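You operate a simulated robot arm through the tools that you are given. There is no shell and no other tool. Be economical: measure what you need, move in short steps, check, and stop when the job is done.

The job below is to be done with a simulated robot arm. You get a single attempt, and the scene is never put back.

TASK
Switch the strip off, unplug the cord reel and wind in 2 layers.
Fine: the plug goes into its rest before you wind.

The check looks at the end state, three seconds after you hand in, the way a careful person would. Anything else that was tipped, shoved, dropped, spilled or broken makes it a failure.

THE ROBOT
A 6-joint arm with a two-finger parallel gripper, fixed in place. Base frame: the origin is at the foot of the arm, x ahead of it, y to its left, z up. Readings come in m, rad, newtons and seconds.
Its first joint turns from -1.152 to 1.152 rad. Payload 2.9 kg.
Tool frame: the origin (TCP) lies between the finger pads and is the grasp point; the fingertips stand 0.03 m ahead of it; z points along the fingers, y is the line along which they close. Largest opening 0.11 m; finger width 0.02, thickness 0.01; the body of the gripper, 0.048 by 0.112 m, starts 0.055 m behind the TCP.
Orientation is told as [roll, pitch, yaw] about the base's x, y, z axes, in that order, counted from this pose: with the fingers straight down and closing along the base's y, the tool's x points along the base's -x, its y along +y and its z along -z.

THE INTERFACE
- The arm moves only by the tool drive_tool. Its argument "rows" is a list of rows, each a list of 3 entries, a list of its own where there are three numbers: the finger opening in m, from 0 to 0.11, then the shift along the tool's x, y, z in m, then the turn, a rotation vector about the tool's x, y, z in rad. In form: [[grip, [dx, dy, dz], [ax, ay, az]], ...]. A call has 1 to 8 rows; each row shifts and turns the commanded pose from where the row before left it, along the tool's axes as they then stand. Rows are played at 5 a second. More than 0.05 m and 0.15 rad between two rows, or a gripper value outside its range, and nothing of the call is played. A pose out of reach is approached as far as the arm can. The call stops where the force on the tool passes 90 N (or 10 N more than at its start, if that is more) or the arm is blocked; 0.2 s more then pass. Each finger travels about 0.108 m/s and halts on what it meets, pressing with about 21 N; the grip force reading is that of the motor and also rises with nothing between the fingers. The clock runs only during rows and for 0.2 s after the last one: add rows that do not move to give the fingers time. The reply holds the time, the measured pose of the TCP, the force on the tool along the base axes, the opening and the grip force, in the units named above and with some noise.
- Cameras (640 x 400 px; columns grow to the right, rows downward): "scene" is fixed at [0.0658, 0.4224, 1.3972]; the picture's right is [-0.87, -0.48, 0.00], its down [-0.25, 0.46, -0.85] and it looks along [0.41, -0.74, -0.53] (base axes); focal length 330 px, centre (320, 200). "wrist" rides on the gripper at [-0.036, 0, -0.057] in the tool frame; the picture's right is [0.00, -1.00, 0.00], its down [0.97, 0.00, -0.24] and it looks along [0.24, 0.00, 0.97] (tool axes); focal length 218 px, centre (320, 200). There is no depth. A picture from a camera that has moved, and an enlarged one, comes with that camera's place and axes in the base frame and with its lens. The place of the scene camera against the robot may be out by one fixed shift of up to 0.018 m in any direction.
- camera(camera): a new picture of that camera. The clock stands still meanwhile.
- inspect(camera, box): a new picture of the part [left, top, right, bottom] of that camera's present view, enlarged. The clock stands still meanwhile.
- hand_in(): hands the job in; it is judged then, once.

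Go step by step. Nothing tells you positions but the pictures and the camera data: compare them with the known pose of the tool, close in by small moves and look again before you grip or let go. The budget is 120 turns and 68 pictures, counting those below and the enlarged ones. Unless the task says otherwise, let go and move clear before handing in, and close with one line.

The tools are called after "Request:" as name(argument=value, ...) on one line, values as JSON. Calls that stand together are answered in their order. drive_tool: Moves the arm, as the interface text tells. Its arguments: {"type":"object","properties":{"rows":{"type":"array"}},"required":["rows"]} The other tools are called the same way: camera (camera) takes a picture; inspect (camera, box) takes an enlarged picture of a part of a camera's view; hand_in () hands the job in.

At the start:

```text
t: 0.0
position: [0.3114, -0.2168, 1.151]
tool_rot: [0.001, 0.0, 0.0]
ft_force: [-0.5, -0.2, 0.3]
opening: 0.1098
grasp_force: 0.2
```

scene: 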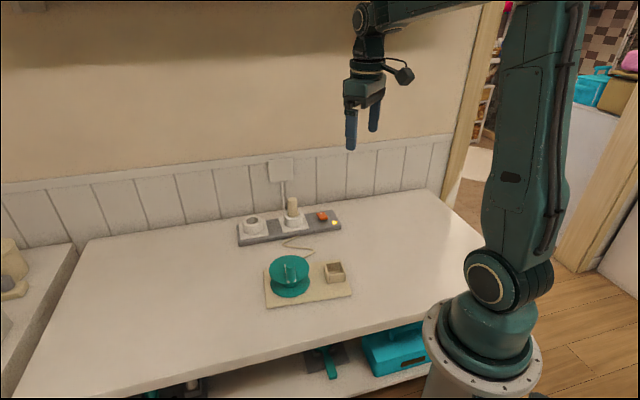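
wrist: 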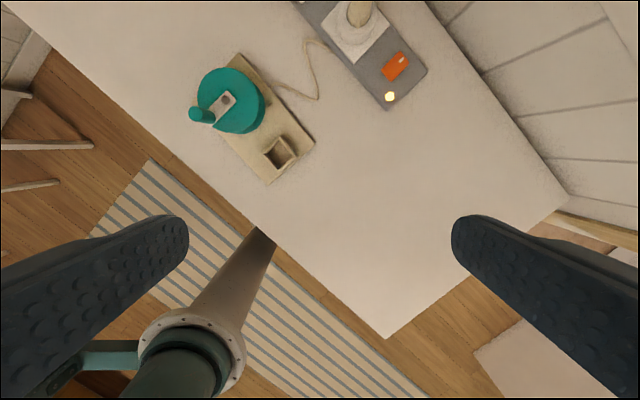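

I see a power strip with a plug, a red switch and a lit lamp, and a reel on a board with a square rest box. I'll look closer first.

Request:
inspect(camera="scene", box=[225, 150, 365, 315])

Request:
inspect(camera="wrist", box=[170, 0, 450, 190])

```text
2.42 times, centred on (295, 232) of scene
camera zoom: at [0.0658, 0.4224, 1.3972], right [-0.87, -0.48, 0.0], down [-0.25, 0.46, -0.85], along [0.41, -0.74, -0.53], focal length 801 px, centre (381, 121)
```

zoom: 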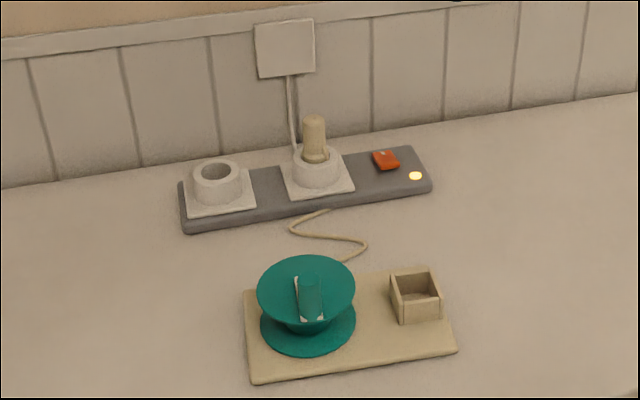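

```text
2.11 times, centred on (310, 95) of wrist
camera zoom: at [0.3479, -0.2167, 1.2083], right [0.0, -1.0, 0.0], down [-0.97, 0.0, 0.24], along [-0.24, 0.0, -0.97], focal length 460 px, centre (341, 421)
```

zoom: 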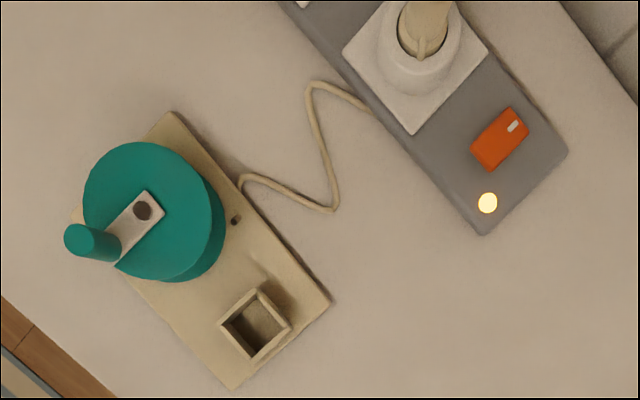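

The rays from the two cameras cross much higher than z = 0.318, nearer 0.75. I'll check that by lowering a little and comparing the wrist views.

Request:
drive_tool(rows=[[0.11, [-0.03, 0, 0.03], [0, 0, 0]], [0.11, [-0.03, 0, 0.03], [0, 0, 0]], [0.11, [0, 0, 0.04], [0, 0, 0]], [0.11, [0, 0, 0], [0, 0, 0]]])

Request:
camera(camera="wrist")

Request:
camera(camera="scene")

```text
t: 1.0
position: [0.3737, -0.2189, 1.0518]
tool_rot: [0.001, -0.001, 0.0]
ft_force: [0.2, -0.2, 0.0]
opening: 0.1099
grasp_force: 0.0
```

```text
63 pictures are left
camera wrist: at [0.4094, -0.2183, 1.1088], right [0.0, -1.0, 0.0], down [-0.97, 0.0, 0.24], along [-0.24, 0.0, -0.97], focal length 218 px, centre (320, 200)
```

wrist: 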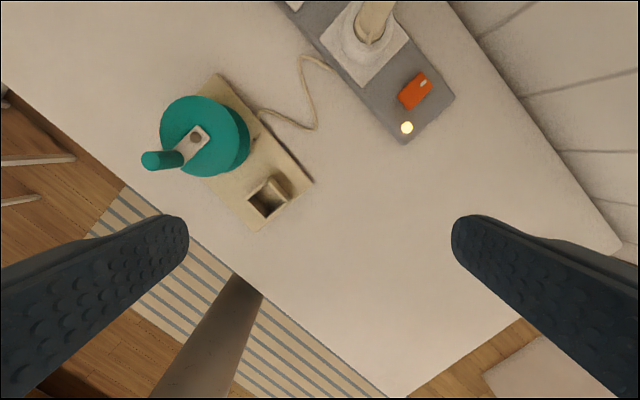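

```text
62 pictures are left
```

scene: 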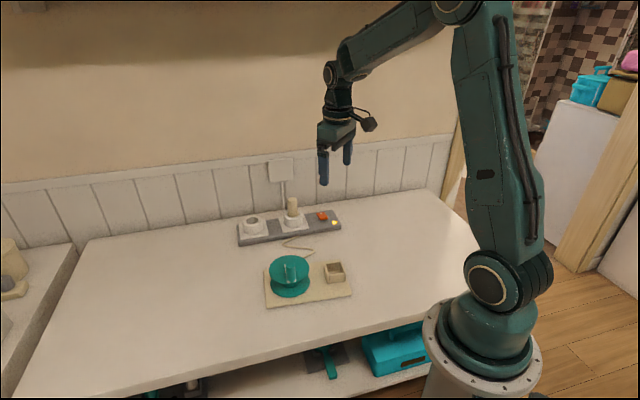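

The lamp's parallax gives z ≈ 0.785 for the strip's top, so the table is near 0.74. The switch should be about (0.48, -0.34). I'll go above it for a close look.

Request:
drive_tool(rows=[[0.11, [-0.025, -0.035, 0.02], [0, 0, 0]], [0.11, [-0.025, -0.035, 0.02], [0, 0, 0]], [0.11, [-0.02, -0.03, 0.02], [0, 0, 0]], [0.11, [0, 0, 0], [0, 0, 0]]])

Request:
camera(camera="wrist")

```text
t: 2.0
position: [0.4431, -0.3188, 0.9931]
tool_rot: [0.0, -0.001, 0.001]
ft_force: [0.6, 0.8, -0.2]
opening: 0.11
grasp_force: 0.1
```

```text
61 pictures are left
camera wrist: at [0.4793, -0.3183, 1.0495], right [0.0, -1.0, 0.0], down [-0.97, 0.0, 0.24], along [-0.24, 0.0, -0.97], focal length 218 px, centre (320, 200)
```

wrist: 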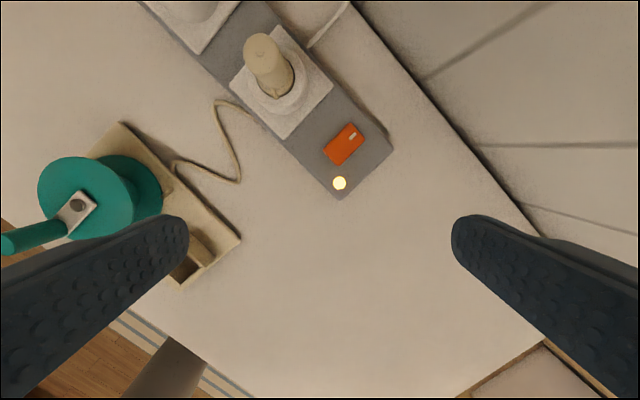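

Measurements agree: the strip runs at about 45°, with the switch at about (0.482, -0.346) and the plug at about (0.54, -0.275). I'll zoom in on the rocker to see how it sits.

Request:
inspect(camera="wrist", box=[300, 105, 400, 205])

Request:
inspect(camera="scene", box=[270, 185, 350, 245])

Request:
inspect(camera="wrist", box=[150, 0, 350, 160])

```text
4.00 times, centred on (350, 155) of wrist
camera zoom: at [0.4793, -0.3183, 1.0495], right [0.0, -1.0, 0.0], down [-0.97, 0.0, 0.24], along [-0.24, 0.0, -0.97], focal length 873 px, centre (200, 380)
```

zoom: 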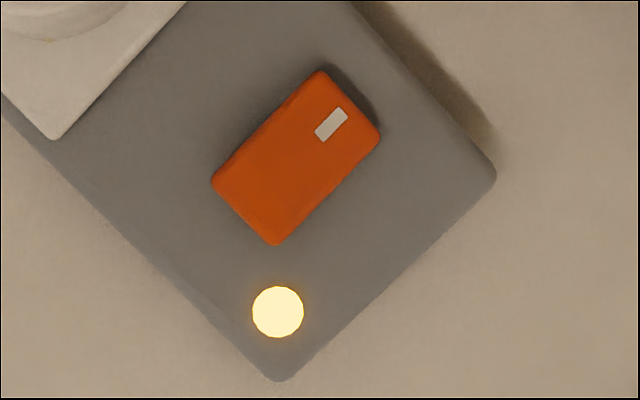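

```text
6.67 times, centred on (310, 215) of scene
camera zoom: at [0.0659, 0.4224, 1.3972], right [-0.87, -0.48, 0.0], down [-0.25, 0.46, -0.85], along [0.41, -0.74, -0.53], focal length 2202 px, centre (387, 100)
```

zoom: 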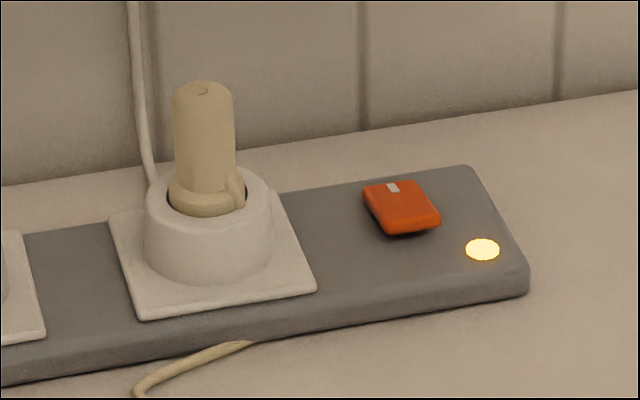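

```text
2.50 times, centred on (250, 80) of wrist
camera zoom: at [0.4793, -0.3183, 1.0495], right [0.0, -1.0, 0.0], down [-0.97, 0.0, 0.24], along [-0.24, 0.0, -0.97], focal length 546 px, centre (495, 500)
```

zoom: 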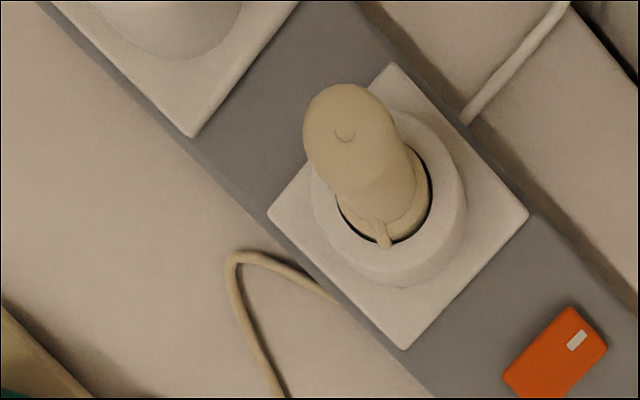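

The white-marked end on the wall side is pressed and the near end is raised, so off means pushing the near end at about (0.472, -0.338). I'll close the fingers, yaw to -45° to line up with the strip, and look again.

Request:
drive_tool(rows=[[0.06, [0, 0, 0], [0, 0, 0.131]], [0.03, [0, 0, 0], [0, 0, 0.131]], [0.0, [0, 0, 0], [0, 0, 0.131]], [0.0, [0, 0, 0], [0, 0, 0.131]], [0.0, [0, 0, 0], [0, 0, 0.131]], [0.0, [0, 0, 0], [0, 0, 0.131]], [0, [0, 0, 0], [0, 0, 0]]])

Request:
camera(camera="wrist")

```text
t: 3.6
position: [0.4422, -0.3181, 0.9917]
tool_rot: [0.001, 0.001, -0.79]
ft_force: [-0.8, -0.5, -0.3]
opening: 0.0
grasp_force: 20.5
```

```text
57 pictures are left
camera wrist: at [0.4667, -0.3422, 1.0481], right [-0.71, -0.7, 0.0], down [-0.68, 0.69, 0.24], along [-0.17, 0.17, -0.97], focal length 218 px, centre (320, 200)
```

wrist: 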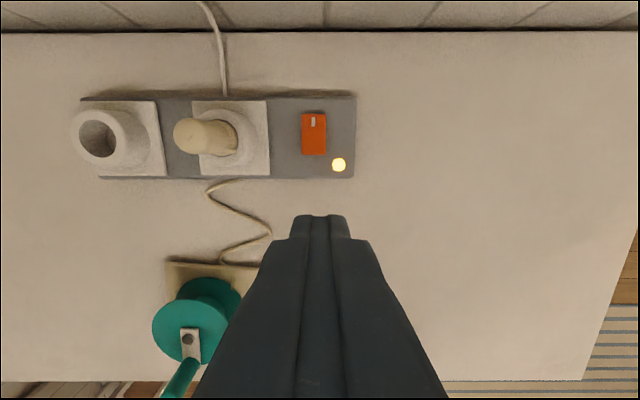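

The view is now square with the strip. The rocker's raised end is about 33 mm along tool -x and 7 mm along +y, so I'll move over it and go down to about 3 cm above.

Request:
drive_tool(rows=[[0, [-0.033, 0.007, 0.02], [0, 0, 0]], [0, [0, 0, 0.04], [0, 0, 0]], [0, [0, 0, 0.04], [0, 0, 0]], [0, [0, 0, 0.03], [0, 0, 0]], [0, [0, 0, 0], [0, 0, 0]]])

Request:
camera(camera="wrist")

Request:
inspect(camera="scene", box=[270, 165, 350, 245])

```text
t: 4.8
position: [0.4724, -0.3356, 0.863]
tool_rot: [0.0, 0.001, -0.788]
ft_force: [-0.1, 0.3, 1.0]
opening: 0.0
grasp_force: 20.5
```

```text
56 pictures are left
camera wrist: at [0.4976, -0.3604, 0.9197], right [-0.71, -0.71, 0.0], down [-0.69, 0.69, 0.24], along [-0.17, 0.17, -0.97], focal length 218 px, centre (320, 200)
```

wrist: 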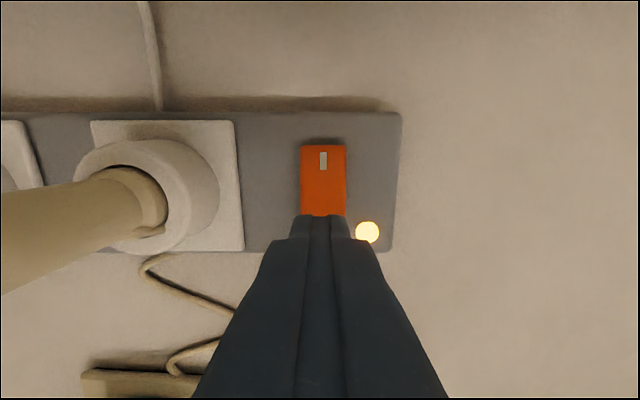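

```text
5.00 times, centred on (310, 205) of scene
camera zoom: at [0.0659, 0.4224, 1.3972], right [-0.87, -0.48, 0.0], down [-0.25, 0.46, -0.85], along [0.41, -0.74, -0.53], focal length 1652 px, centre (370, 175)
```

zoom: 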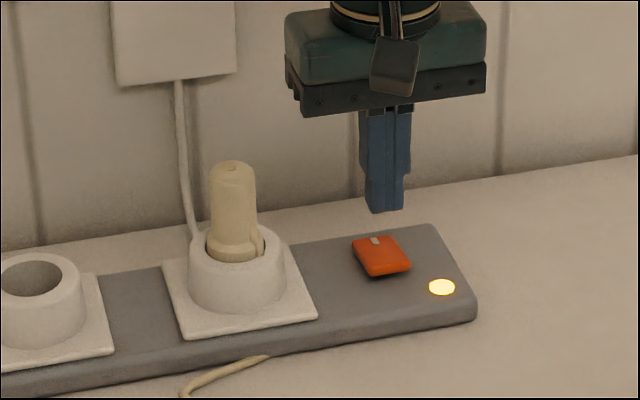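

The fingertips are lined up over the raised half of the rocker, so I'll press down in small steps.

Request:
drive_tool(rows=[[0, [-0.001, -0.001, 0.015], [0, 0, 0]], [0, [0, 0, 0.005], [0, 0, 0]], [0, [0, 0, 0.005], [0, 0, 0]], [0, [0, 0, 0.004], [0, 0, 0]], [0, [0, 0, 0.004], [0, 0, 0]]])

Request:
inspect(camera="scene", box=[290, 185, 350, 245])

```text
t: 6.0
position: [0.4727, -0.3358, 0.8288]
tool_rot: [0.0, 0.0, -0.786]
ft_force: [0.5, -0.3, 0.4]
opening: 0.0002
grasp_force: 20.7
```

```text
6.67 times, centred on (320, 215) of scene
camera zoom: at [0.0658, 0.4224, 1.3972], right [-0.87, -0.48, 0.0], down [-0.25, 0.46, -0.85], along [0.41, -0.74, -0.53], focal length 2202 px, centre (320, 100)
```

zoom: 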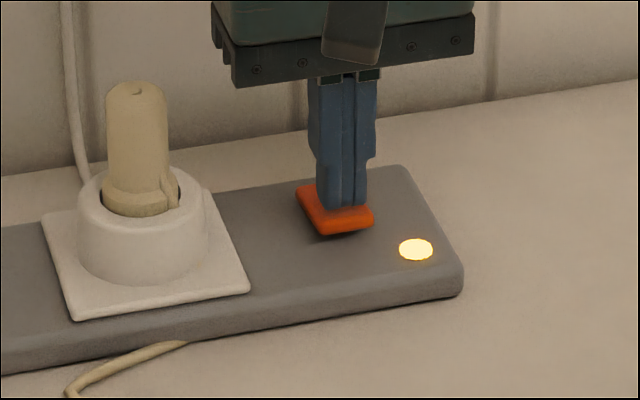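

Just above contact now, so I'll keep stepping down.

Request:
drive_tool(rows=[[0, [0, 0, 0.003], [0, 0, 0]], [0, [0, 0, 0.003], [0, 0, 0]], [0, [0, 0, 0.002], [0, 0, 0]]])

Request:
inspect(camera="scene", box=[290, 185, 350, 245])

```text
t: 6.8
position: [0.4715, -0.3374, 0.8223]
tool_rot: [0.002, 0.001, -0.787]
ft_force: [-4.6, 2.1, 10.6]
opening: 0.0
grasp_force: 21.1
```

```text
6.67 times, centred on (320, 215) of scene
camera zoom: at [0.0656, 0.4226, 1.3972], right [-0.87, -0.48, 0.0], down [-0.25, 0.46, -0.85], along [0.41, -0.74, -0.53], focal length 2202 px, centre (320, 100)
```

zoom: 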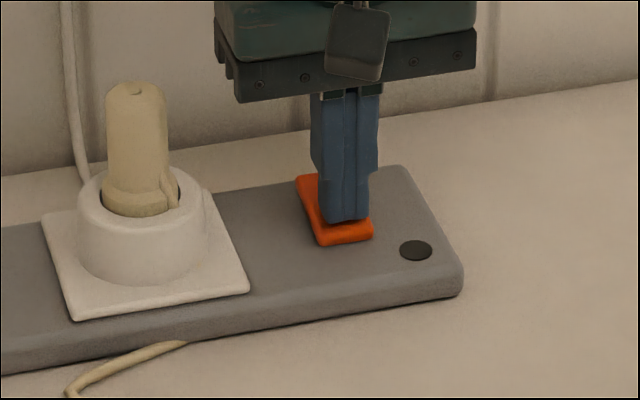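

The lamp is out, so the strip is off. I'll raise the arm and move above the plug.

Request:
drive_tool(rows=[[0, [0, 0, -0.03], [0, 0, 0]], [0, [0, 0, -0.05], [0, 0, 0]], [0, [0, 0, -0.05], [0, 0, 0]], [0.03, [0, 0.03, -0.03], [0, 0, 0]], [0.07, [0, 0.03, 0], [0, 0, 0]], [0.07, [0, 0.03, 0], [0, 0, 0]], [0.07, [0, 0, 0], [0, 0, 0]]])

Request:
camera(camera="wrist")

Request:
inspect(camera="scene", box=[240, 120, 360, 250])

```text
t: 8.4
position: [0.534, -0.2741, 0.9784]
tool_rot: [0.0, 0.001, -0.787]
ft_force: [0.0, 0.4, 0.1]
opening: 0.0701
grasp_force: 0.0
```

```text
52 pictures are left
camera wrist: at [0.56, -0.2987, 1.0368], right [-0.71, -0.71, 0.0], down [-0.69, 0.69, 0.24], along [-0.17, 0.17, -0.97], focal length 218 px, centre (320, 200)
```

wrist: 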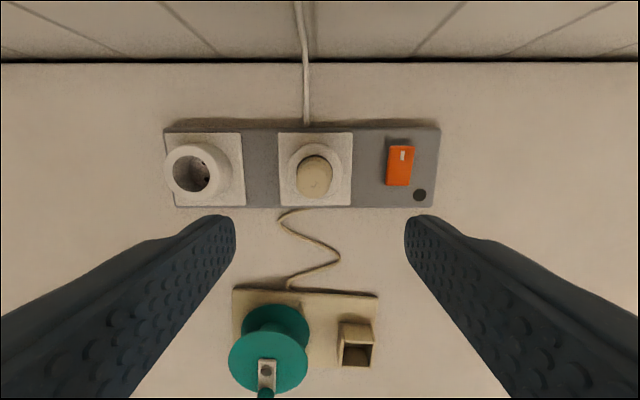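

```text
3.08 times, centred on (300, 185) of scene
camera zoom: at [0.0658, 0.4224, 1.3972], right [-0.87, -0.48, 0.0], down [-0.25, 0.46, -0.85], along [0.41, -0.74, -0.53], focal length 1016 px, centre (382, 246)
```

zoom: 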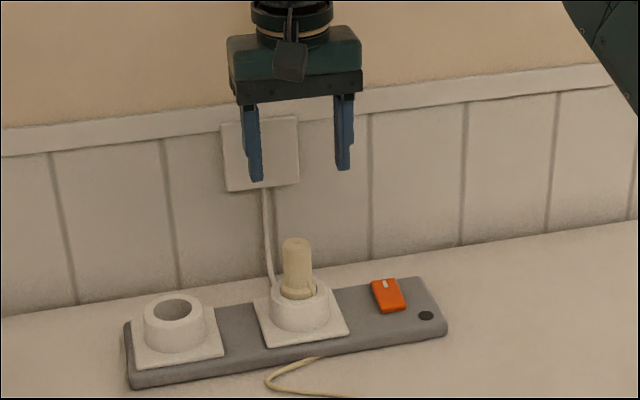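

The plug sits about 12 mm along tool -x and 4 mm along +y. I'll centre over it and descend with the fingers open on either side.

Request:
drive_tool(rows=[[0.07, [-0.0125, 0.004, 0.02], [0, 0, 0]], [0.07, [0, 0, 0.03], [0, 0, 0]], [0.07, [0, 0, 0.03], [0, 0, 0]], [0.07, [0, 0, 0.02], [0, 0, 0]], [0.07, [0, 0, 0], [0, 0, 0]]])

Request:
camera(camera="wrist")

Request:
inspect(camera="scene", box=[250, 165, 330, 245])

```text
t: 9.6
position: [0.5456, -0.2802, 0.8785]
tool_rot: [0.0, -0.001, -0.788]
ft_force: [-0.4, 0.7, 0.2]
opening: 0.07
grasp_force: 0.0
```

```text
50 pictures are left
camera wrist: at [0.5704, -0.3052, 0.9358], right [-0.71, -0.71, 0.0], down [-0.69, 0.69, 0.24], along [-0.17, 0.17, -0.97], focal length 218 px, centre (320, 200)
```

wrist: 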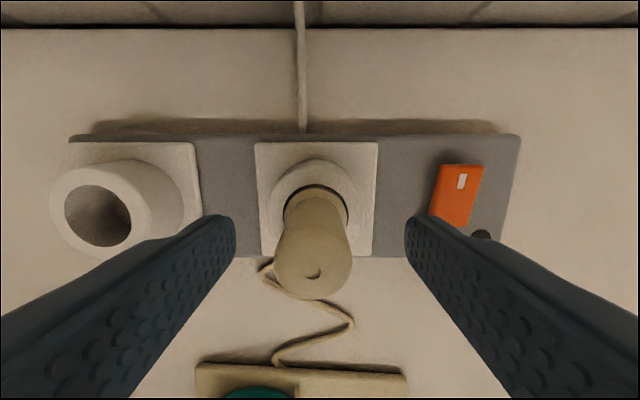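

```text
5.00 times, centred on (290, 205) of scene
camera zoom: at [0.0659, 0.4224, 1.3972], right [-0.87, -0.48, 0.0], down [-0.25, 0.46, -0.85], along [0.41, -0.74, -0.53], focal length 1652 px, centre (470, 175)
```

zoom: 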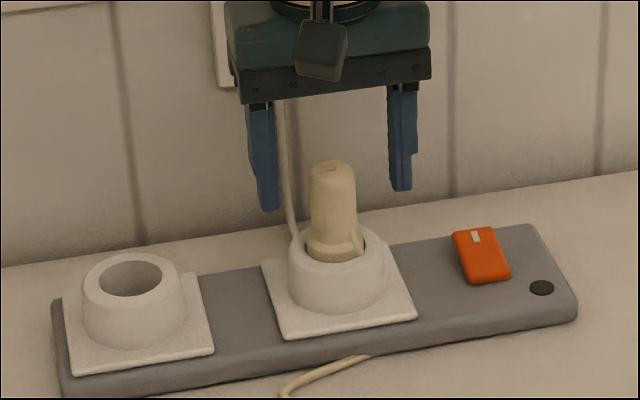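

The fingers straddle the plug, whose top is near z 0.873 with the cup rim near 0.815. I'll lower to TCP 0.856 and close.

Request:
drive_tool(rows=[[0.07, [-0.001, 0.002, 0.012], [0, 0, 0]], [0.07, [0, 0, 0.0105], [0, 0, 0]], [0.04, [0, 0, 0], [0, 0, 0]], [0.0, [0, 0, 0], [0, 0, 0]], [0.0, [0, 0, 0], [0, 0, 0]], [0.0, [0, 0, 0], [0, 0, 0]]])

Request:
inspect(camera="scene", box=[250, 165, 330, 245])

Request:
camera(camera="wrist")

```text
t: 11.0
position: [0.5477, -0.2781, 0.8556]
tool_rot: [0.001, -0.002, -0.788]
ft_force: [1.1, -0.4, 0.4]
opening: 0.0273
grasp_force: 20.1
```

```text
5.00 times, centred on (290, 205) of scene
camera zoom: at [0.0659, 0.4224, 1.3972], right [-0.87, -0.48, 0.0], down [-0.25, 0.46, -0.85], along [0.41, -0.74, -0.53], focal length 1652 px, centre (470, 175)
```

zoom: 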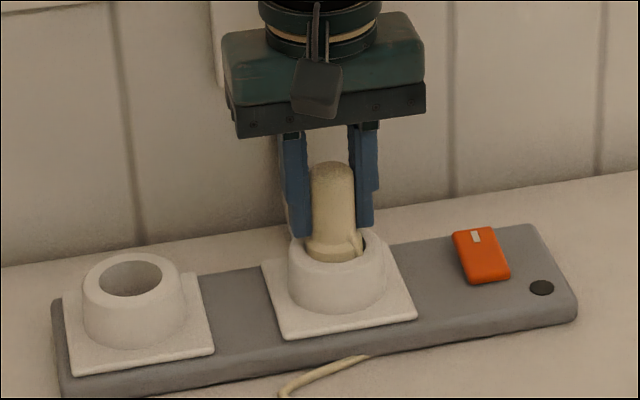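

```text
47 pictures are left
camera wrist: at [0.573, -0.303, 0.9136], right [-0.71, -0.71, 0.0], down [-0.69, 0.69, 0.24], along [-0.17, 0.17, -0.97], focal length 218 px, centre (320, 200)
```

wrist: 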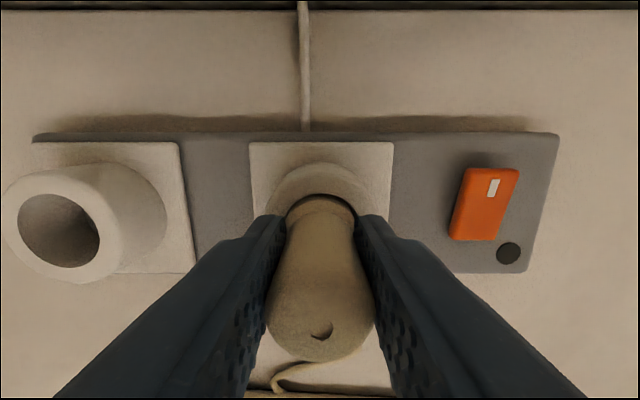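

I have the plug at 27 mm opening. I'll pull straight up gently.

Request:
drive_tool(rows=[[0.0, [0, 0, -0.005], [0, 0, 0]], [0.0, [0, 0, -0.01], [0, 0, 0]], [0.0, [0, 0, -0.01], [0, 0, 0]], [0.0, [0, 0, -0.01], [0, 0, 0]], [0.0, [0, 0, 0], [0, 0, 0]]])

Request:
inspect(camera="scene", box=[240, 155, 340, 245])

```text
t: 12.2
position: [0.5483, -0.28, 0.8899]
tool_rot: [0.002, -0.001, -0.786]
ft_force: [0.7, 0.3, -1.5]
opening: 0.0269
grasp_force: 21.1
```

```text
4.44 times, centred on (290, 200) of scene
camera zoom: at [0.0659, 0.4224, 1.3972], right [-0.87, -0.48, 0.0], down [-0.25, 0.46, -0.85], along [0.41, -0.74, -0.53], focal length 1468 px, centre (453, 200)
```

zoom: 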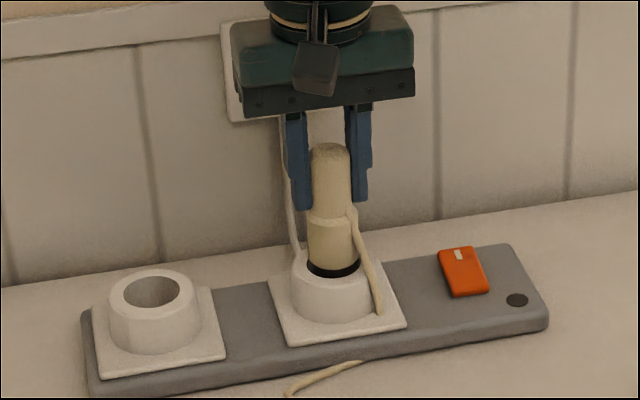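

It's coming out cleanly. I'll lift it clear and look at its lower end and at the rest.

Request:
drive_tool(rows=[[0.0, [0, 0, -0.02], [0, 0, 0]], [0.0, [0, 0, -0.02], [0, 0, 0]], [0.0, [0, 0, -0.02], [0, 0, 0]], [0.0, [0, 0, -0.02], [0, 0, 0]], [0.0, [0, 0, 0], [0, 0, 0]]])

Request:
inspect(camera="scene", box=[220, 130, 380, 310])

Request:
camera(camera="wrist")

```text
t: 13.4
position: [0.5469, -0.2774, 0.9732]
tool_rot: [-0.001, 0.0, -0.788]
ft_force: [0.3, -0.1, -1.8]
opening: 0.0274
grasp_force: 21.2
```

```text
2.22 times, centred on (300, 220) of scene
camera zoom: at [0.0659, 0.4224, 1.3972], right [-0.87, -0.48, 0.0], down [-0.25, 0.46, -0.85], along [0.41, -0.74, -0.53], focal length 734 px, centre (364, 156)
```

zoom: 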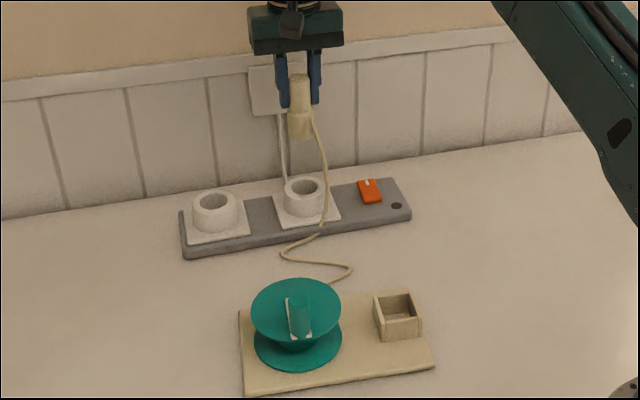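

```text
44 pictures are left
camera wrist: at [0.5722, -0.3027, 1.03], right [-0.71, -0.71, 0.0], down [-0.69, 0.69, 0.24], along [-0.17, 0.17, -0.97], focal length 218 px, centre (320, 200)
```

wrist: 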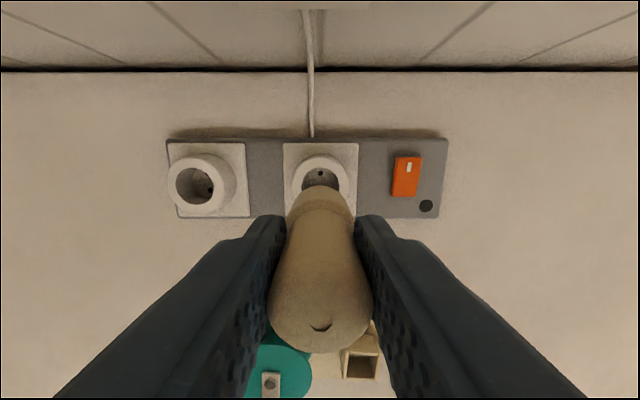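

The plug is free. I'll zoom in on its bottom end and on the rest pocket.

Request:
inspect(camera="scene", box=[270, 150, 320, 200])

Request:
inspect(camera="scene", box=[260, 240, 360, 310])

```text
8.00 times, centred on (295, 175) of scene
camera zoom: at [0.0659, 0.4224, 1.3972], right [-0.87, -0.48, 0.0], down [-0.25, 0.46, -0.85], along [0.41, -0.74, -0.53], focal length 2643 px, centre (520, 400)
```

zoom: 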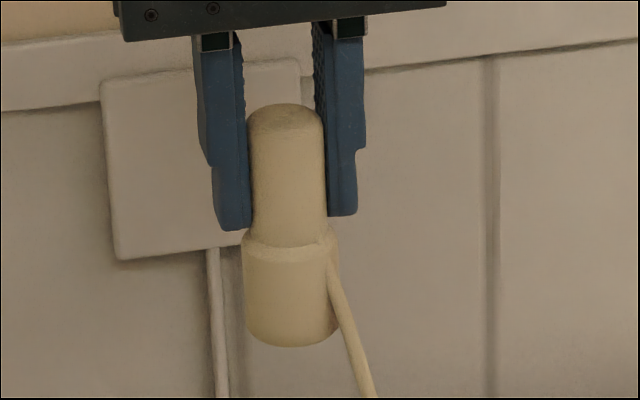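

```text
5.71 times, centred on (310, 275) of scene
camera zoom: at [0.0659, 0.4224, 1.3972], right [-0.87, -0.48, 0.0], down [-0.25, 0.46, -0.85], along [0.41, -0.74, -0.53], focal length 1888 px, centre (377, -229)
```

zoom: 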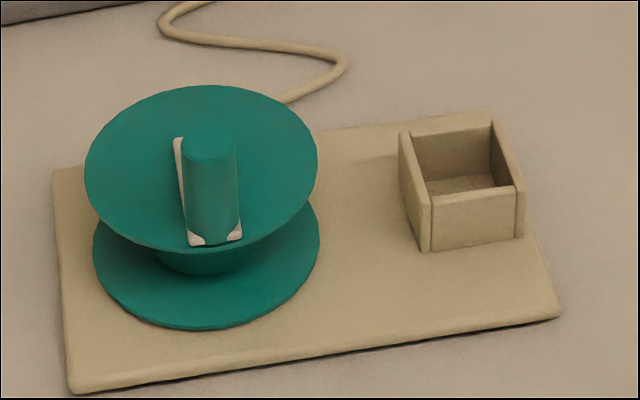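

The plug is about 90 mm long, with its bottom about 73 mm below the TCP and a collar about 34 mm across; the pocket is square and lines up with it. I'll carry it over to the rest at this height.

Request:
drive_tool(rows=[[0.0, [0.02, -0.03, 0], [0, 0, 0]], [0.0, [0.035, -0.025, 0], [0, 0, 0]], [0.0, [0.045, 0, 0], [0, 0, 0]], [0.0, [0.045, 0, 0], [0, 0, 0]], [0.0, [0.045, 0, 0], [0, 0, 0]], [0.0, [0.045, 0, 0], [0, 0, 0]], [0.0, [0.045, 0, 0], [0, 0, 0]], [0.0, [0, 0, 0], [0, 0, 0]]])

Request:
camera(camera="wrist")

Request:
camera(camera="scene")

```text
t: 15.2
position: [0.3113, -0.1187, 0.9735]
tool_rot: [-0.001, 0.0, -0.786]
ft_force: [0.1, 0.2, -1.3]
opening: 0.0274
grasp_force: 20.8
```

```text
41 pictures are left
camera wrist: at [0.3376, -0.1436, 1.0318], right [-0.71, -0.71, 0.0], down [-0.69, 0.69, 0.24], along [-0.17, 0.17, -0.97], focal length 218 px, centre (320, 200)
```

wrist: 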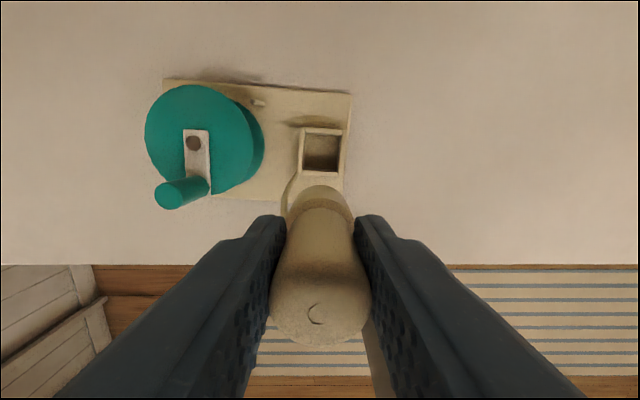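

```text
40 pictures are left
```

scene: 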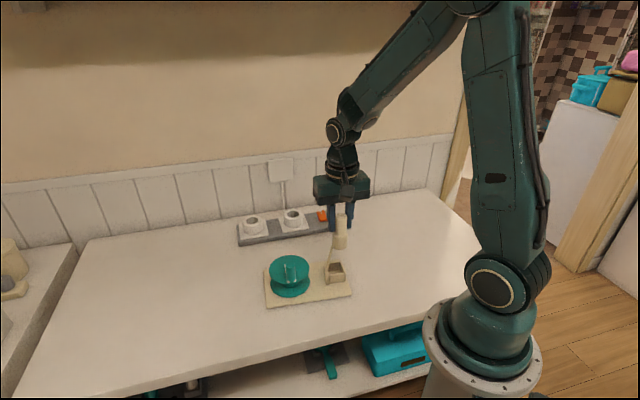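

The rest is now visible just behind the plug, so I'll zoom in to measure it.

Request:
inspect(camera="wrist", box=[230, 70, 390, 230])

```text
2.50 times, centred on (310, 150) of wrist
camera zoom: at [0.3376, -0.1436, 1.0318], right [-0.71, -0.71, 0.0], down [-0.69, 0.69, 0.24], along [-0.17, 0.17, -0.97], focal length 546 px, centre (345, 325)
```

zoom: 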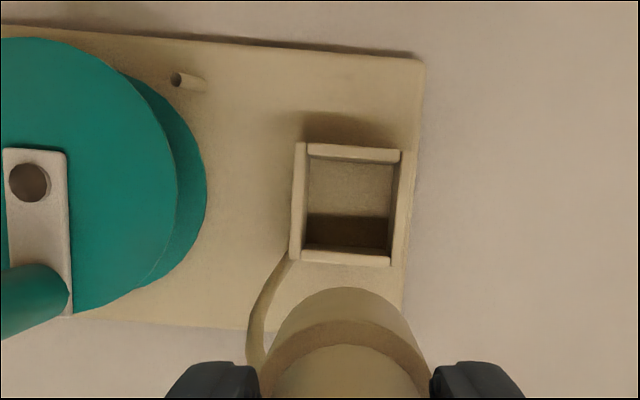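

The pocket is about 40 mm square inside, centred at tool (-0.029, -0.002). I'll move over it and lower until the plug is just above the rim.

Request:
drive_tool(rows=[[0.0, [-0.03, -0.002, 0.01], [0, 0, 0]], [0.0, [0, 0, 0.03], [0, 0, 0]], [0.0, [0, 0, 0.03], [0, 0, 0]], [0.0, [0, 0, 0.012], [0, 0, 0]], [0.0, [0, 0, 0], [0, 0, 0]]])

Request:
camera(camera="wrist")

Request:
inspect(camera="scene", box=[300, 220, 370, 290])

```text
t: 16.4
position: [0.3309, -0.1411, 0.8896]
tool_rot: [0.0, -0.002, -0.787]
ft_force: [0.1, 0.6, -1.0]
opening: 0.027
grasp_force: 20.7
```

```text
38 pictures are left
camera wrist: at [0.3553, -0.1665, 0.9485], right [-0.71, -0.71, 0.0], down [-0.69, 0.69, 0.24], along [-0.17, 0.17, -0.97], focal length 218 px, centre (320, 200)
```

wrist: 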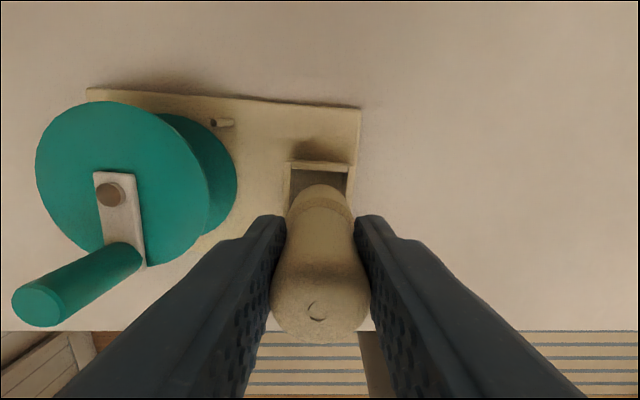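

```text
5.71 times, centred on (335, 255) of scene
camera zoom: at [0.0659, 0.4224, 1.3972], right [-0.87, -0.48, 0.0], down [-0.25, 0.46, -0.85], along [0.41, -0.74, -0.53], focal length 1888 px, centre (234, -114)
```

zoom: 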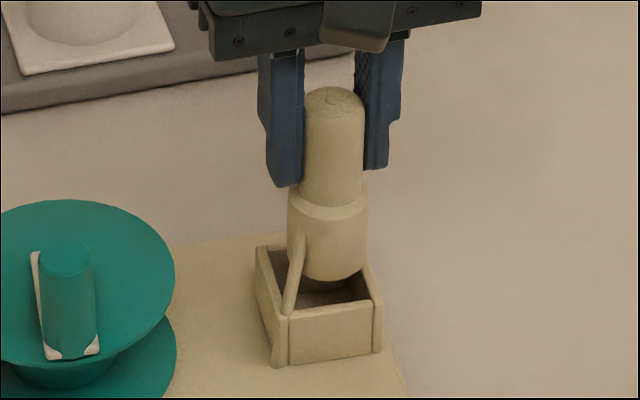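

The plug is centred over the pocket within a millimetre or two, so I'll lower it partly in and check.

Request:
drive_tool(rows=[[0.0, [0.0005, 0, 0.012], [0, 0, 0]], [0.0, [0, 0, 0.01], [0, 0, 0]], [0.0, [0, 0, 0.01], [0, 0, 0]], [0.0, [0, 0, 0], [0, 0, 0]]])

Request:
inspect(camera="scene", box=[300, 220, 370, 290])

Request:
inspect(camera="wrist", box=[250, 120, 390, 260])

```text
t: 17.2
position: [0.3355, -0.1432, 0.8679]
tool_rot: [0.006, -0.017, -0.788]
ft_force: [-2.4, -0.5, 14.2]
opening: 0.0273
grasp_force: 20.9
stopped in row 4: the force on the tool passed its limit (the readings are from after the stop); the commanded pose is now the measured one
```

```text
5.71 times, centred on (335, 255) of scene
camera zoom: at [0.0657, 0.4225, 1.3972], right [-0.87, -0.48, 0.0], down [-0.25, 0.46, -0.85], along [0.41, -0.74, -0.53], focal length 1888 px, centre (234, -114)
```

zoom: 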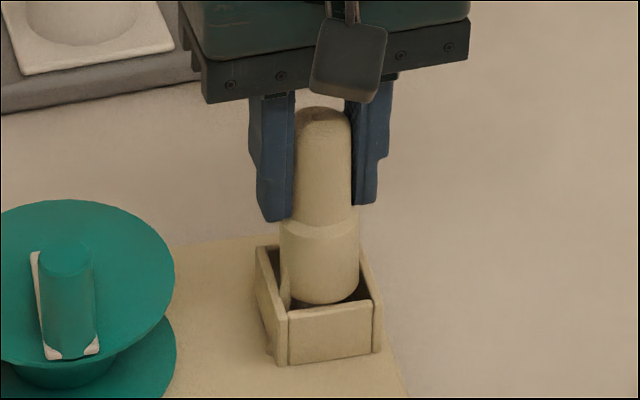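

```text
2.86 times, centred on (320, 190) of wrist
camera zoom: at [0.3599, -0.1684, 0.9253], right [-0.71, -0.71, 0.0], down [-0.69, 0.69, 0.23], along [-0.16, 0.16, -0.97], focal length 624 px, centre (320, 229)
```

zoom: 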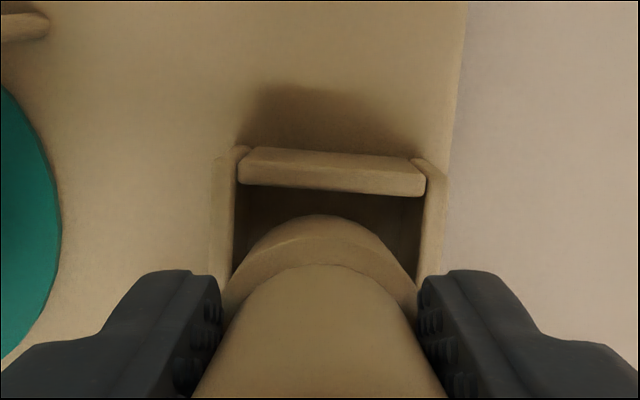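

The plug caught the pocket's near wall and stopped softly, so it needs to move about 4–5 mm along tool -x. I'll back up slightly, level the tool and look.

Request:
drive_tool(rows=[[0.0, [0, 0, -0.01], [0, 0, 0]], [0.0, [0, 0, -0.005], [0.0163, 0.0078, 0]], [0.0, [0, 0, 0], [0, 0, 0]]])

Request:
inspect(camera="scene", box=[300, 220, 370, 290])

Request:
inspect(camera="wrist", box=[250, 120, 390, 260])

```text
t: 18.0
position: [0.3343, -0.143, 0.8811]
tool_rot: [-0.014, -0.006, -0.787]
ft_force: [-0.3, -0.2, -0.7]
opening: 0.0272
grasp_force: 21.2
```

```text
5.71 times, centred on (335, 255) of scene
camera zoom: at [0.0659, 0.4224, 1.3972], right [-0.87, -0.48, 0.0], down [-0.25, 0.46, -0.85], along [0.41, -0.74, -0.53], focal length 1888 px, centre (234, -114)
```

zoom: 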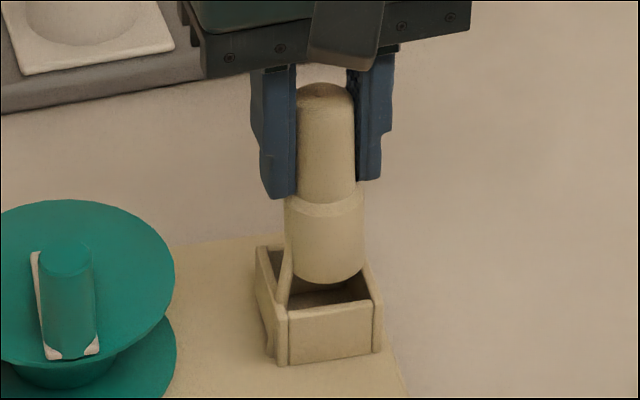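

```text
2.86 times, centred on (320, 190) of wrist
camera zoom: at [0.3598, -0.1675, 0.9392], right [-0.71, -0.71, 0.01], down [-0.68, 0.69, 0.24], along [-0.18, 0.16, -0.97], focal length 624 px, centre (320, 229)
```

zoom: 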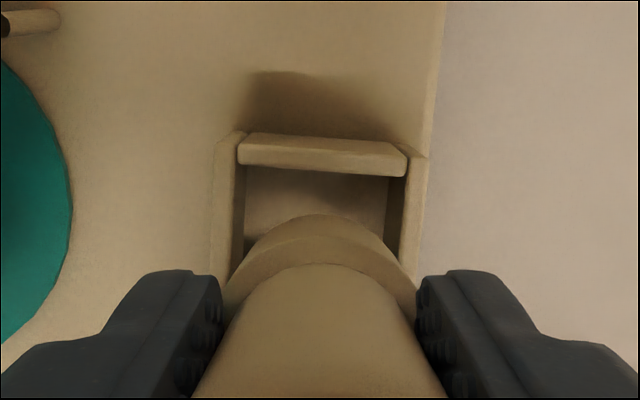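

The plug rotated slightly in the grip, with its bottom about 5° toward tool +x. I'll rise a little and tilt the tool back to bring the plug upright, then re-measure.

Request:
drive_tool(rows=[[0.0, [0, 0, -0.007], [-0.014, 0, 0]], [0.0, [0, 0, 0], [0, -0.074, 0]], [0.0, [0, 0, 0], [0, 0, 0]]])

Request:
inspect(camera="scene", box=[310, 230, 360, 280])

Request:
inspect(camera="wrist", box=[250, 120, 390, 260])

```text
t: 18.8
position: [0.3339, -0.1441, 0.8885]
tool_rot: [0.003, -0.079, -0.788]
ft_force: [0.4, -0.1, -1.4]
opening: 0.0272
grasp_force: 20.7
```

```text
8.00 times, centred on (335, 255) of scene
camera zoom: at [0.0659, 0.4224, 1.3972], right [-0.87, -0.48, 0.0], down [-0.25, 0.46, -0.85], along [0.41, -0.74, -0.53], focal length 2643 px, centre (200, -240)
```

zoom: 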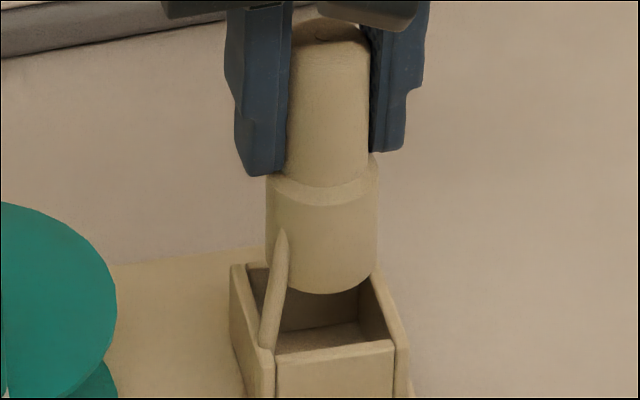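

```text
2.86 times, centred on (320, 190) of wrist
camera zoom: at [0.3564, -0.166, 0.9484], right [-0.71, -0.71, 0.0], down [-0.7, 0.7, 0.16], along [-0.11, 0.12, -0.99], focal length 624 px, centre (320, 229)
```

zoom: 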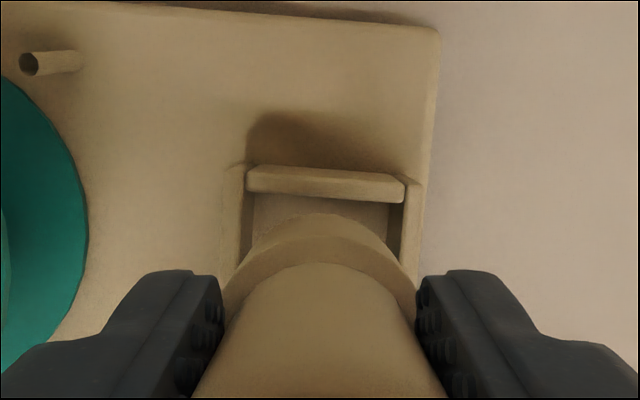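

With the tool leaned 4.5°, the plug is upright again and centred within about 2 mm. I'll nudge it 1.5 mm along +x and descend vertically in small steps.

Request:
drive_tool(rows=[[0.0, [0.0022, 0, 0.009], [0, 0, 0]], [0.0, [0.0004, 0, 0.005], [0, 0, 0]], [0.0, [0.0003, 0, 0.004], [0, 0, 0]], [0.0, [0.0003, 0, 0.004], [0, 0, 0]]])

Request:
inspect(camera="scene", box=[310, 230, 360, 280])

Request:
inspect(camera="wrist", box=[250, 120, 390, 260])

```text
t: 19.8
position: [0.3328, -0.1414, 0.8682]
tool_rot: [0.002, -0.079, -0.787]
ft_force: [0.5, 0.1, -0.3]
opening: 0.0272
grasp_force: 20.8
```

```text
8.00 times, centred on (335, 255) of scene
camera zoom: at [0.0659, 0.4224, 1.3972], right [-0.87, -0.48, 0.0], down [-0.25, 0.46, -0.85], along [0.41, -0.74, -0.53], focal length 2643 px, centre (200, -240)
```

zoom: 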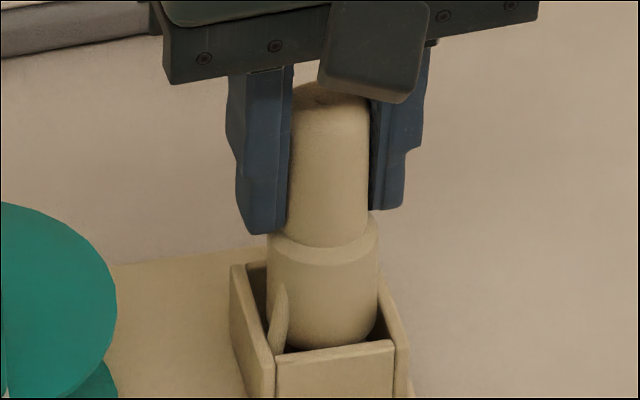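

```text
2.86 times, centred on (320, 190) of wrist
camera zoom: at [0.3549, -0.1644, 0.9269], right [-0.71, -0.71, 0.0], down [-0.7, 0.7, 0.16], along [-0.11, 0.12, -0.99], focal length 624 px, centre (320, 229)
```

zoom: 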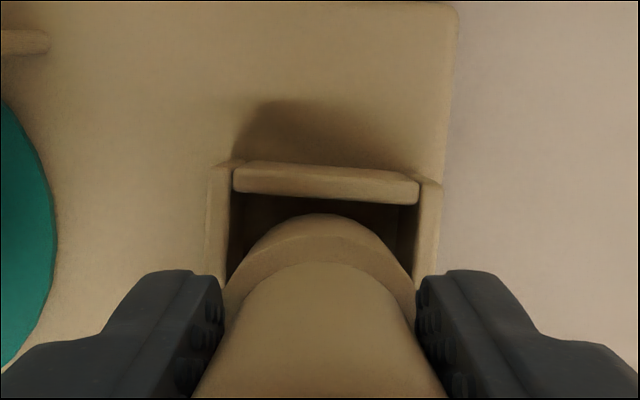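

No contact this time, and the plug's bottom is entering the pocket. I'll continue down.

Request:
drive_tool(rows=[[0.0, [0.0003, 0, 0.004], [0, 0, 0]], [0.0, [0.0003, 0, 0.004], [0, 0, 0]], [0.0, [0.0003, 0, 0.004], [0, 0, 0]]])

Request:
inspect(camera="scene", box=[310, 230, 360, 280])

```text
t: 20.6
position: [0.3345, -0.1407, 0.8545]
tool_rot: [0.0, -0.08, -0.788]
ft_force: [2.2, -0.6, -1.1]
opening: 0.0272
grasp_force: 20.6
```

```text
8.00 times, centred on (335, 255) of scene
camera zoom: at [0.0659, 0.4224, 1.3972], right [-0.87, -0.48, 0.0], down [-0.25, 0.46, -0.85], along [0.41, -0.74, -0.53], focal length 2643 px, centre (200, -240)
```

zoom: 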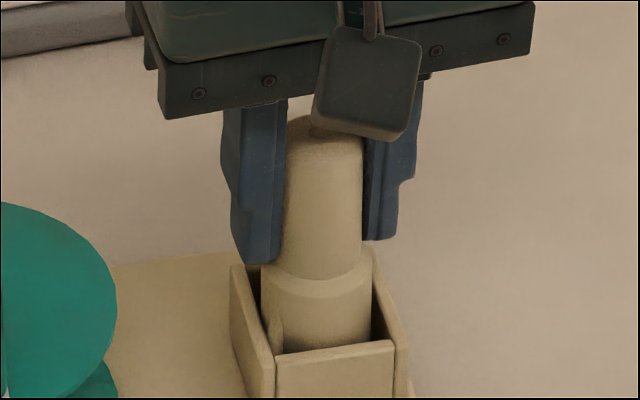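

The plug is inside the pocket. I'll ease it slightly off the left wall and keep lowering until it touches the floor.

Request:
drive_tool(rows=[[0.0, [0.0003, -0.0012, 0.004], [0, 0, 0]], [0.0, [0.0003, 0, 0.004], [0, 0, 0]], [0.0, [0.0003, 0, 0.003], [0, 0, 0]]])

Request:
inspect(camera="scene", box=[310, 230, 360, 280])

```text
t: 21.4
position: [0.3333, -0.1424, 0.8432]
tool_rot: [0.003, -0.079, -0.787]
ft_force: [0.7, -0.5, -0.9]
opening: 0.0269
grasp_force: 20.5
```

```text
8.00 times, centred on (335, 255) of scene
camera zoom: at [0.0659, 0.4224, 1.3972], right [-0.87, -0.48, 0.0], down [-0.25, 0.46, -0.85], along [0.41, -0.74, -0.53], focal length 2643 px, centre (200, -240)
```

zoom: 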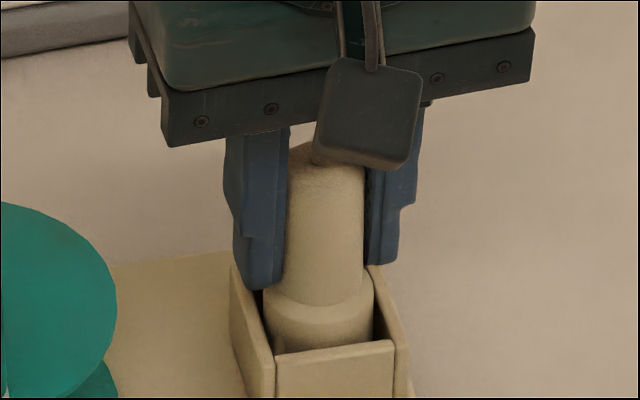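

Still free, with the fingertips about 18 mm above the rim. I'll lower in 3 mm steps until contact.

Request:
drive_tool(rows=[[0.0, [0.0002, 0, 0.003], [0, 0, 0]], [0.0, [0.0002, 0, 0.003], [0, 0, 0]], [0.0, [0.0002, 0, 0.003], [0, 0, 0]]])

Request:
inspect(camera="scene", box=[310, 230, 360, 280])

```text
t: 22.2
position: [0.3337, -0.1423, 0.8404]
tool_rot: [0.002, -0.08, -0.787]
ft_force: [-6.6, 3.7, 21.8]
opening: 0.0274
grasp_force: 20.7
stopped in row 3: the force on the tool passed its limit (the readings are from after the stop); the commanded pose is now the measured one
```

```text
8.00 times, centred on (335, 255) of scene
camera zoom: at [0.0655, 0.4226, 1.3972], right [-0.87, -0.48, 0.0], down [-0.25, 0.46, -0.85], along [0.41, -0.74, -0.53], focal length 2643 px, centre (200, -240)
```

zoom: 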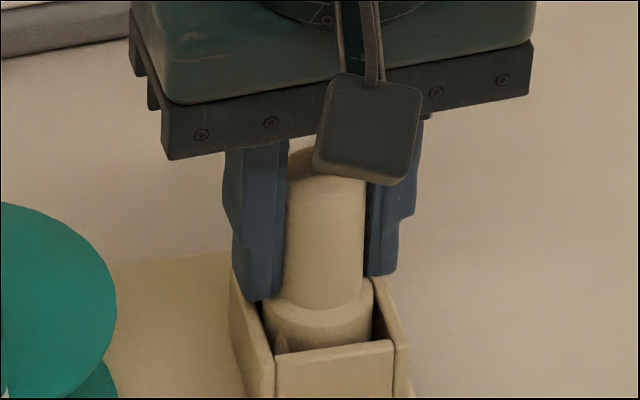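

Contact at a plug bottom of about z 0.769, which matches the board top I measured (about 0.768), so the plug is seated on the pocket floor. I'll take the pressure off, open and retreat upward.

Request:
drive_tool(rows=[[0.0, [0, 0, -0.0015], [0, 0, 0]], [0.03, [0, 0, 0], [0, 0, 0]], [0.05, [0, 0, 0], [0, 0, 0]], [0.05, [0, 0, 0], [0, 0, 0]], [0.05, [0, 0, -0.02], [0, 0, 0]], [0.05, [0, 0, -0.03], [0, 0, 0]], [0.05, [0, 0, -0.04], [0, 0.079, 0]], [0.05, [0, 0, -0.03], [0, 0, 0]]])

Request:
inspect(camera="scene", box=[260, 230, 370, 310])

Request:
camera(camera="wrist")

```text
t: 24.0
position: [0.3297, -0.1359, 0.9618]
tool_rot: [0.002, -0.001, -0.787]
ft_force: [0.4, -0.5, -0.1]
opening: 0.0503
grasp_force: 0.0
```

```text
5.00 times, centred on (315, 270) of scene
camera zoom: at [0.0658, 0.4224, 1.3972], right [-0.87, -0.48, 0.0], down [-0.25, 0.46, -0.85], along [0.41, -0.74, -0.53], focal length 1652 px, centre (345, -150)
```

zoom: 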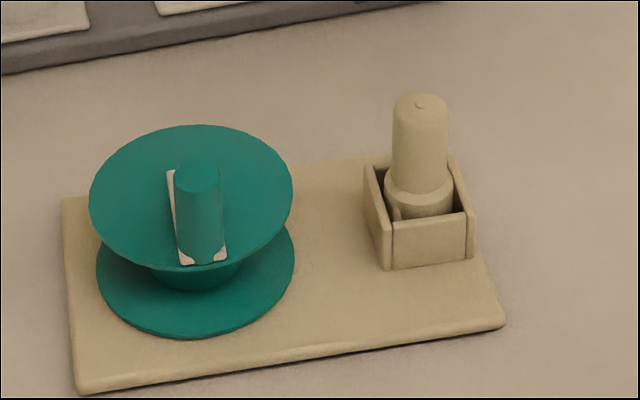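

```text
24 pictures are left
camera wrist: at [0.3557, -0.162, 1.0196], right [-0.71, -0.71, 0.0], down [-0.69, 0.69, 0.24], along [-0.17, 0.17, -0.97], focal length 218 px, centre (320, 200)
```

wrist: 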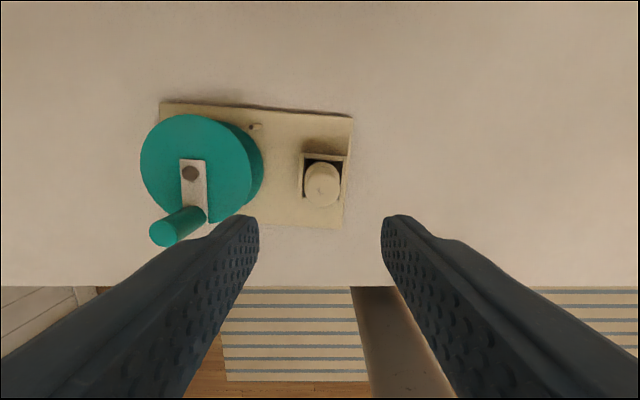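

The plug stands in its rest. Next is the reel, so I'll look closely for its crank, drum, cord and any direction marks.

Request:
inspect(camera="wrist", box=[130, 90, 360, 250])

Request:
inspect(camera="scene", box=[260, 248, 325, 305])

```text
2.50 times, centred on (245, 170) of wrist
camera zoom: at [0.3557, -0.162, 1.0196], right [-0.71, -0.71, 0.0], down [-0.69, 0.69, 0.24], along [-0.17, 0.17, -0.97], focal length 546 px, centre (508, 275)
```

zoom: 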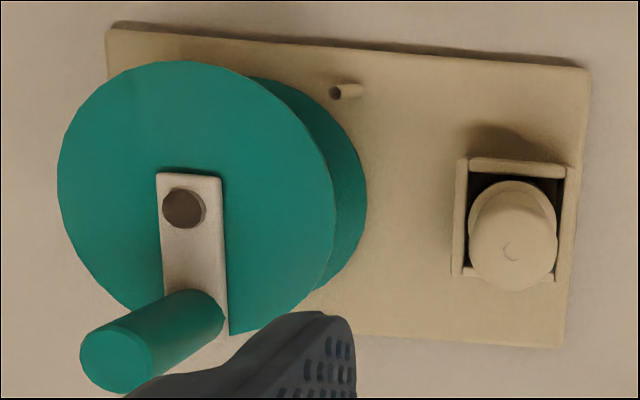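

```text
7.02 times, centred on (292, 276) of scene
camera zoom: at [0.0658, 0.4224, 1.3972], right [-0.87, -0.48, 0.0], down [-0.25, 0.46, -0.85], along [0.41, -0.74, -0.53], focal length 2318 px, centre (513, -337)
```

zoom: 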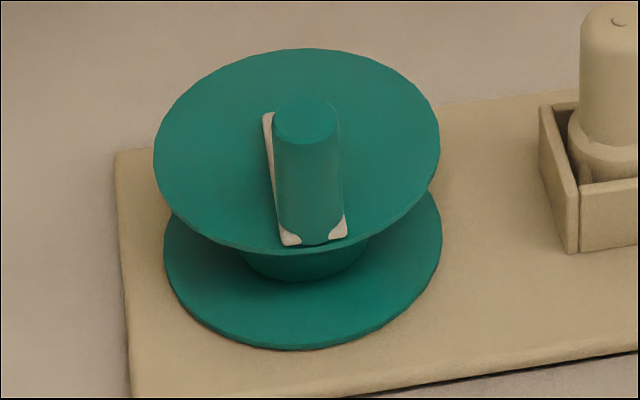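

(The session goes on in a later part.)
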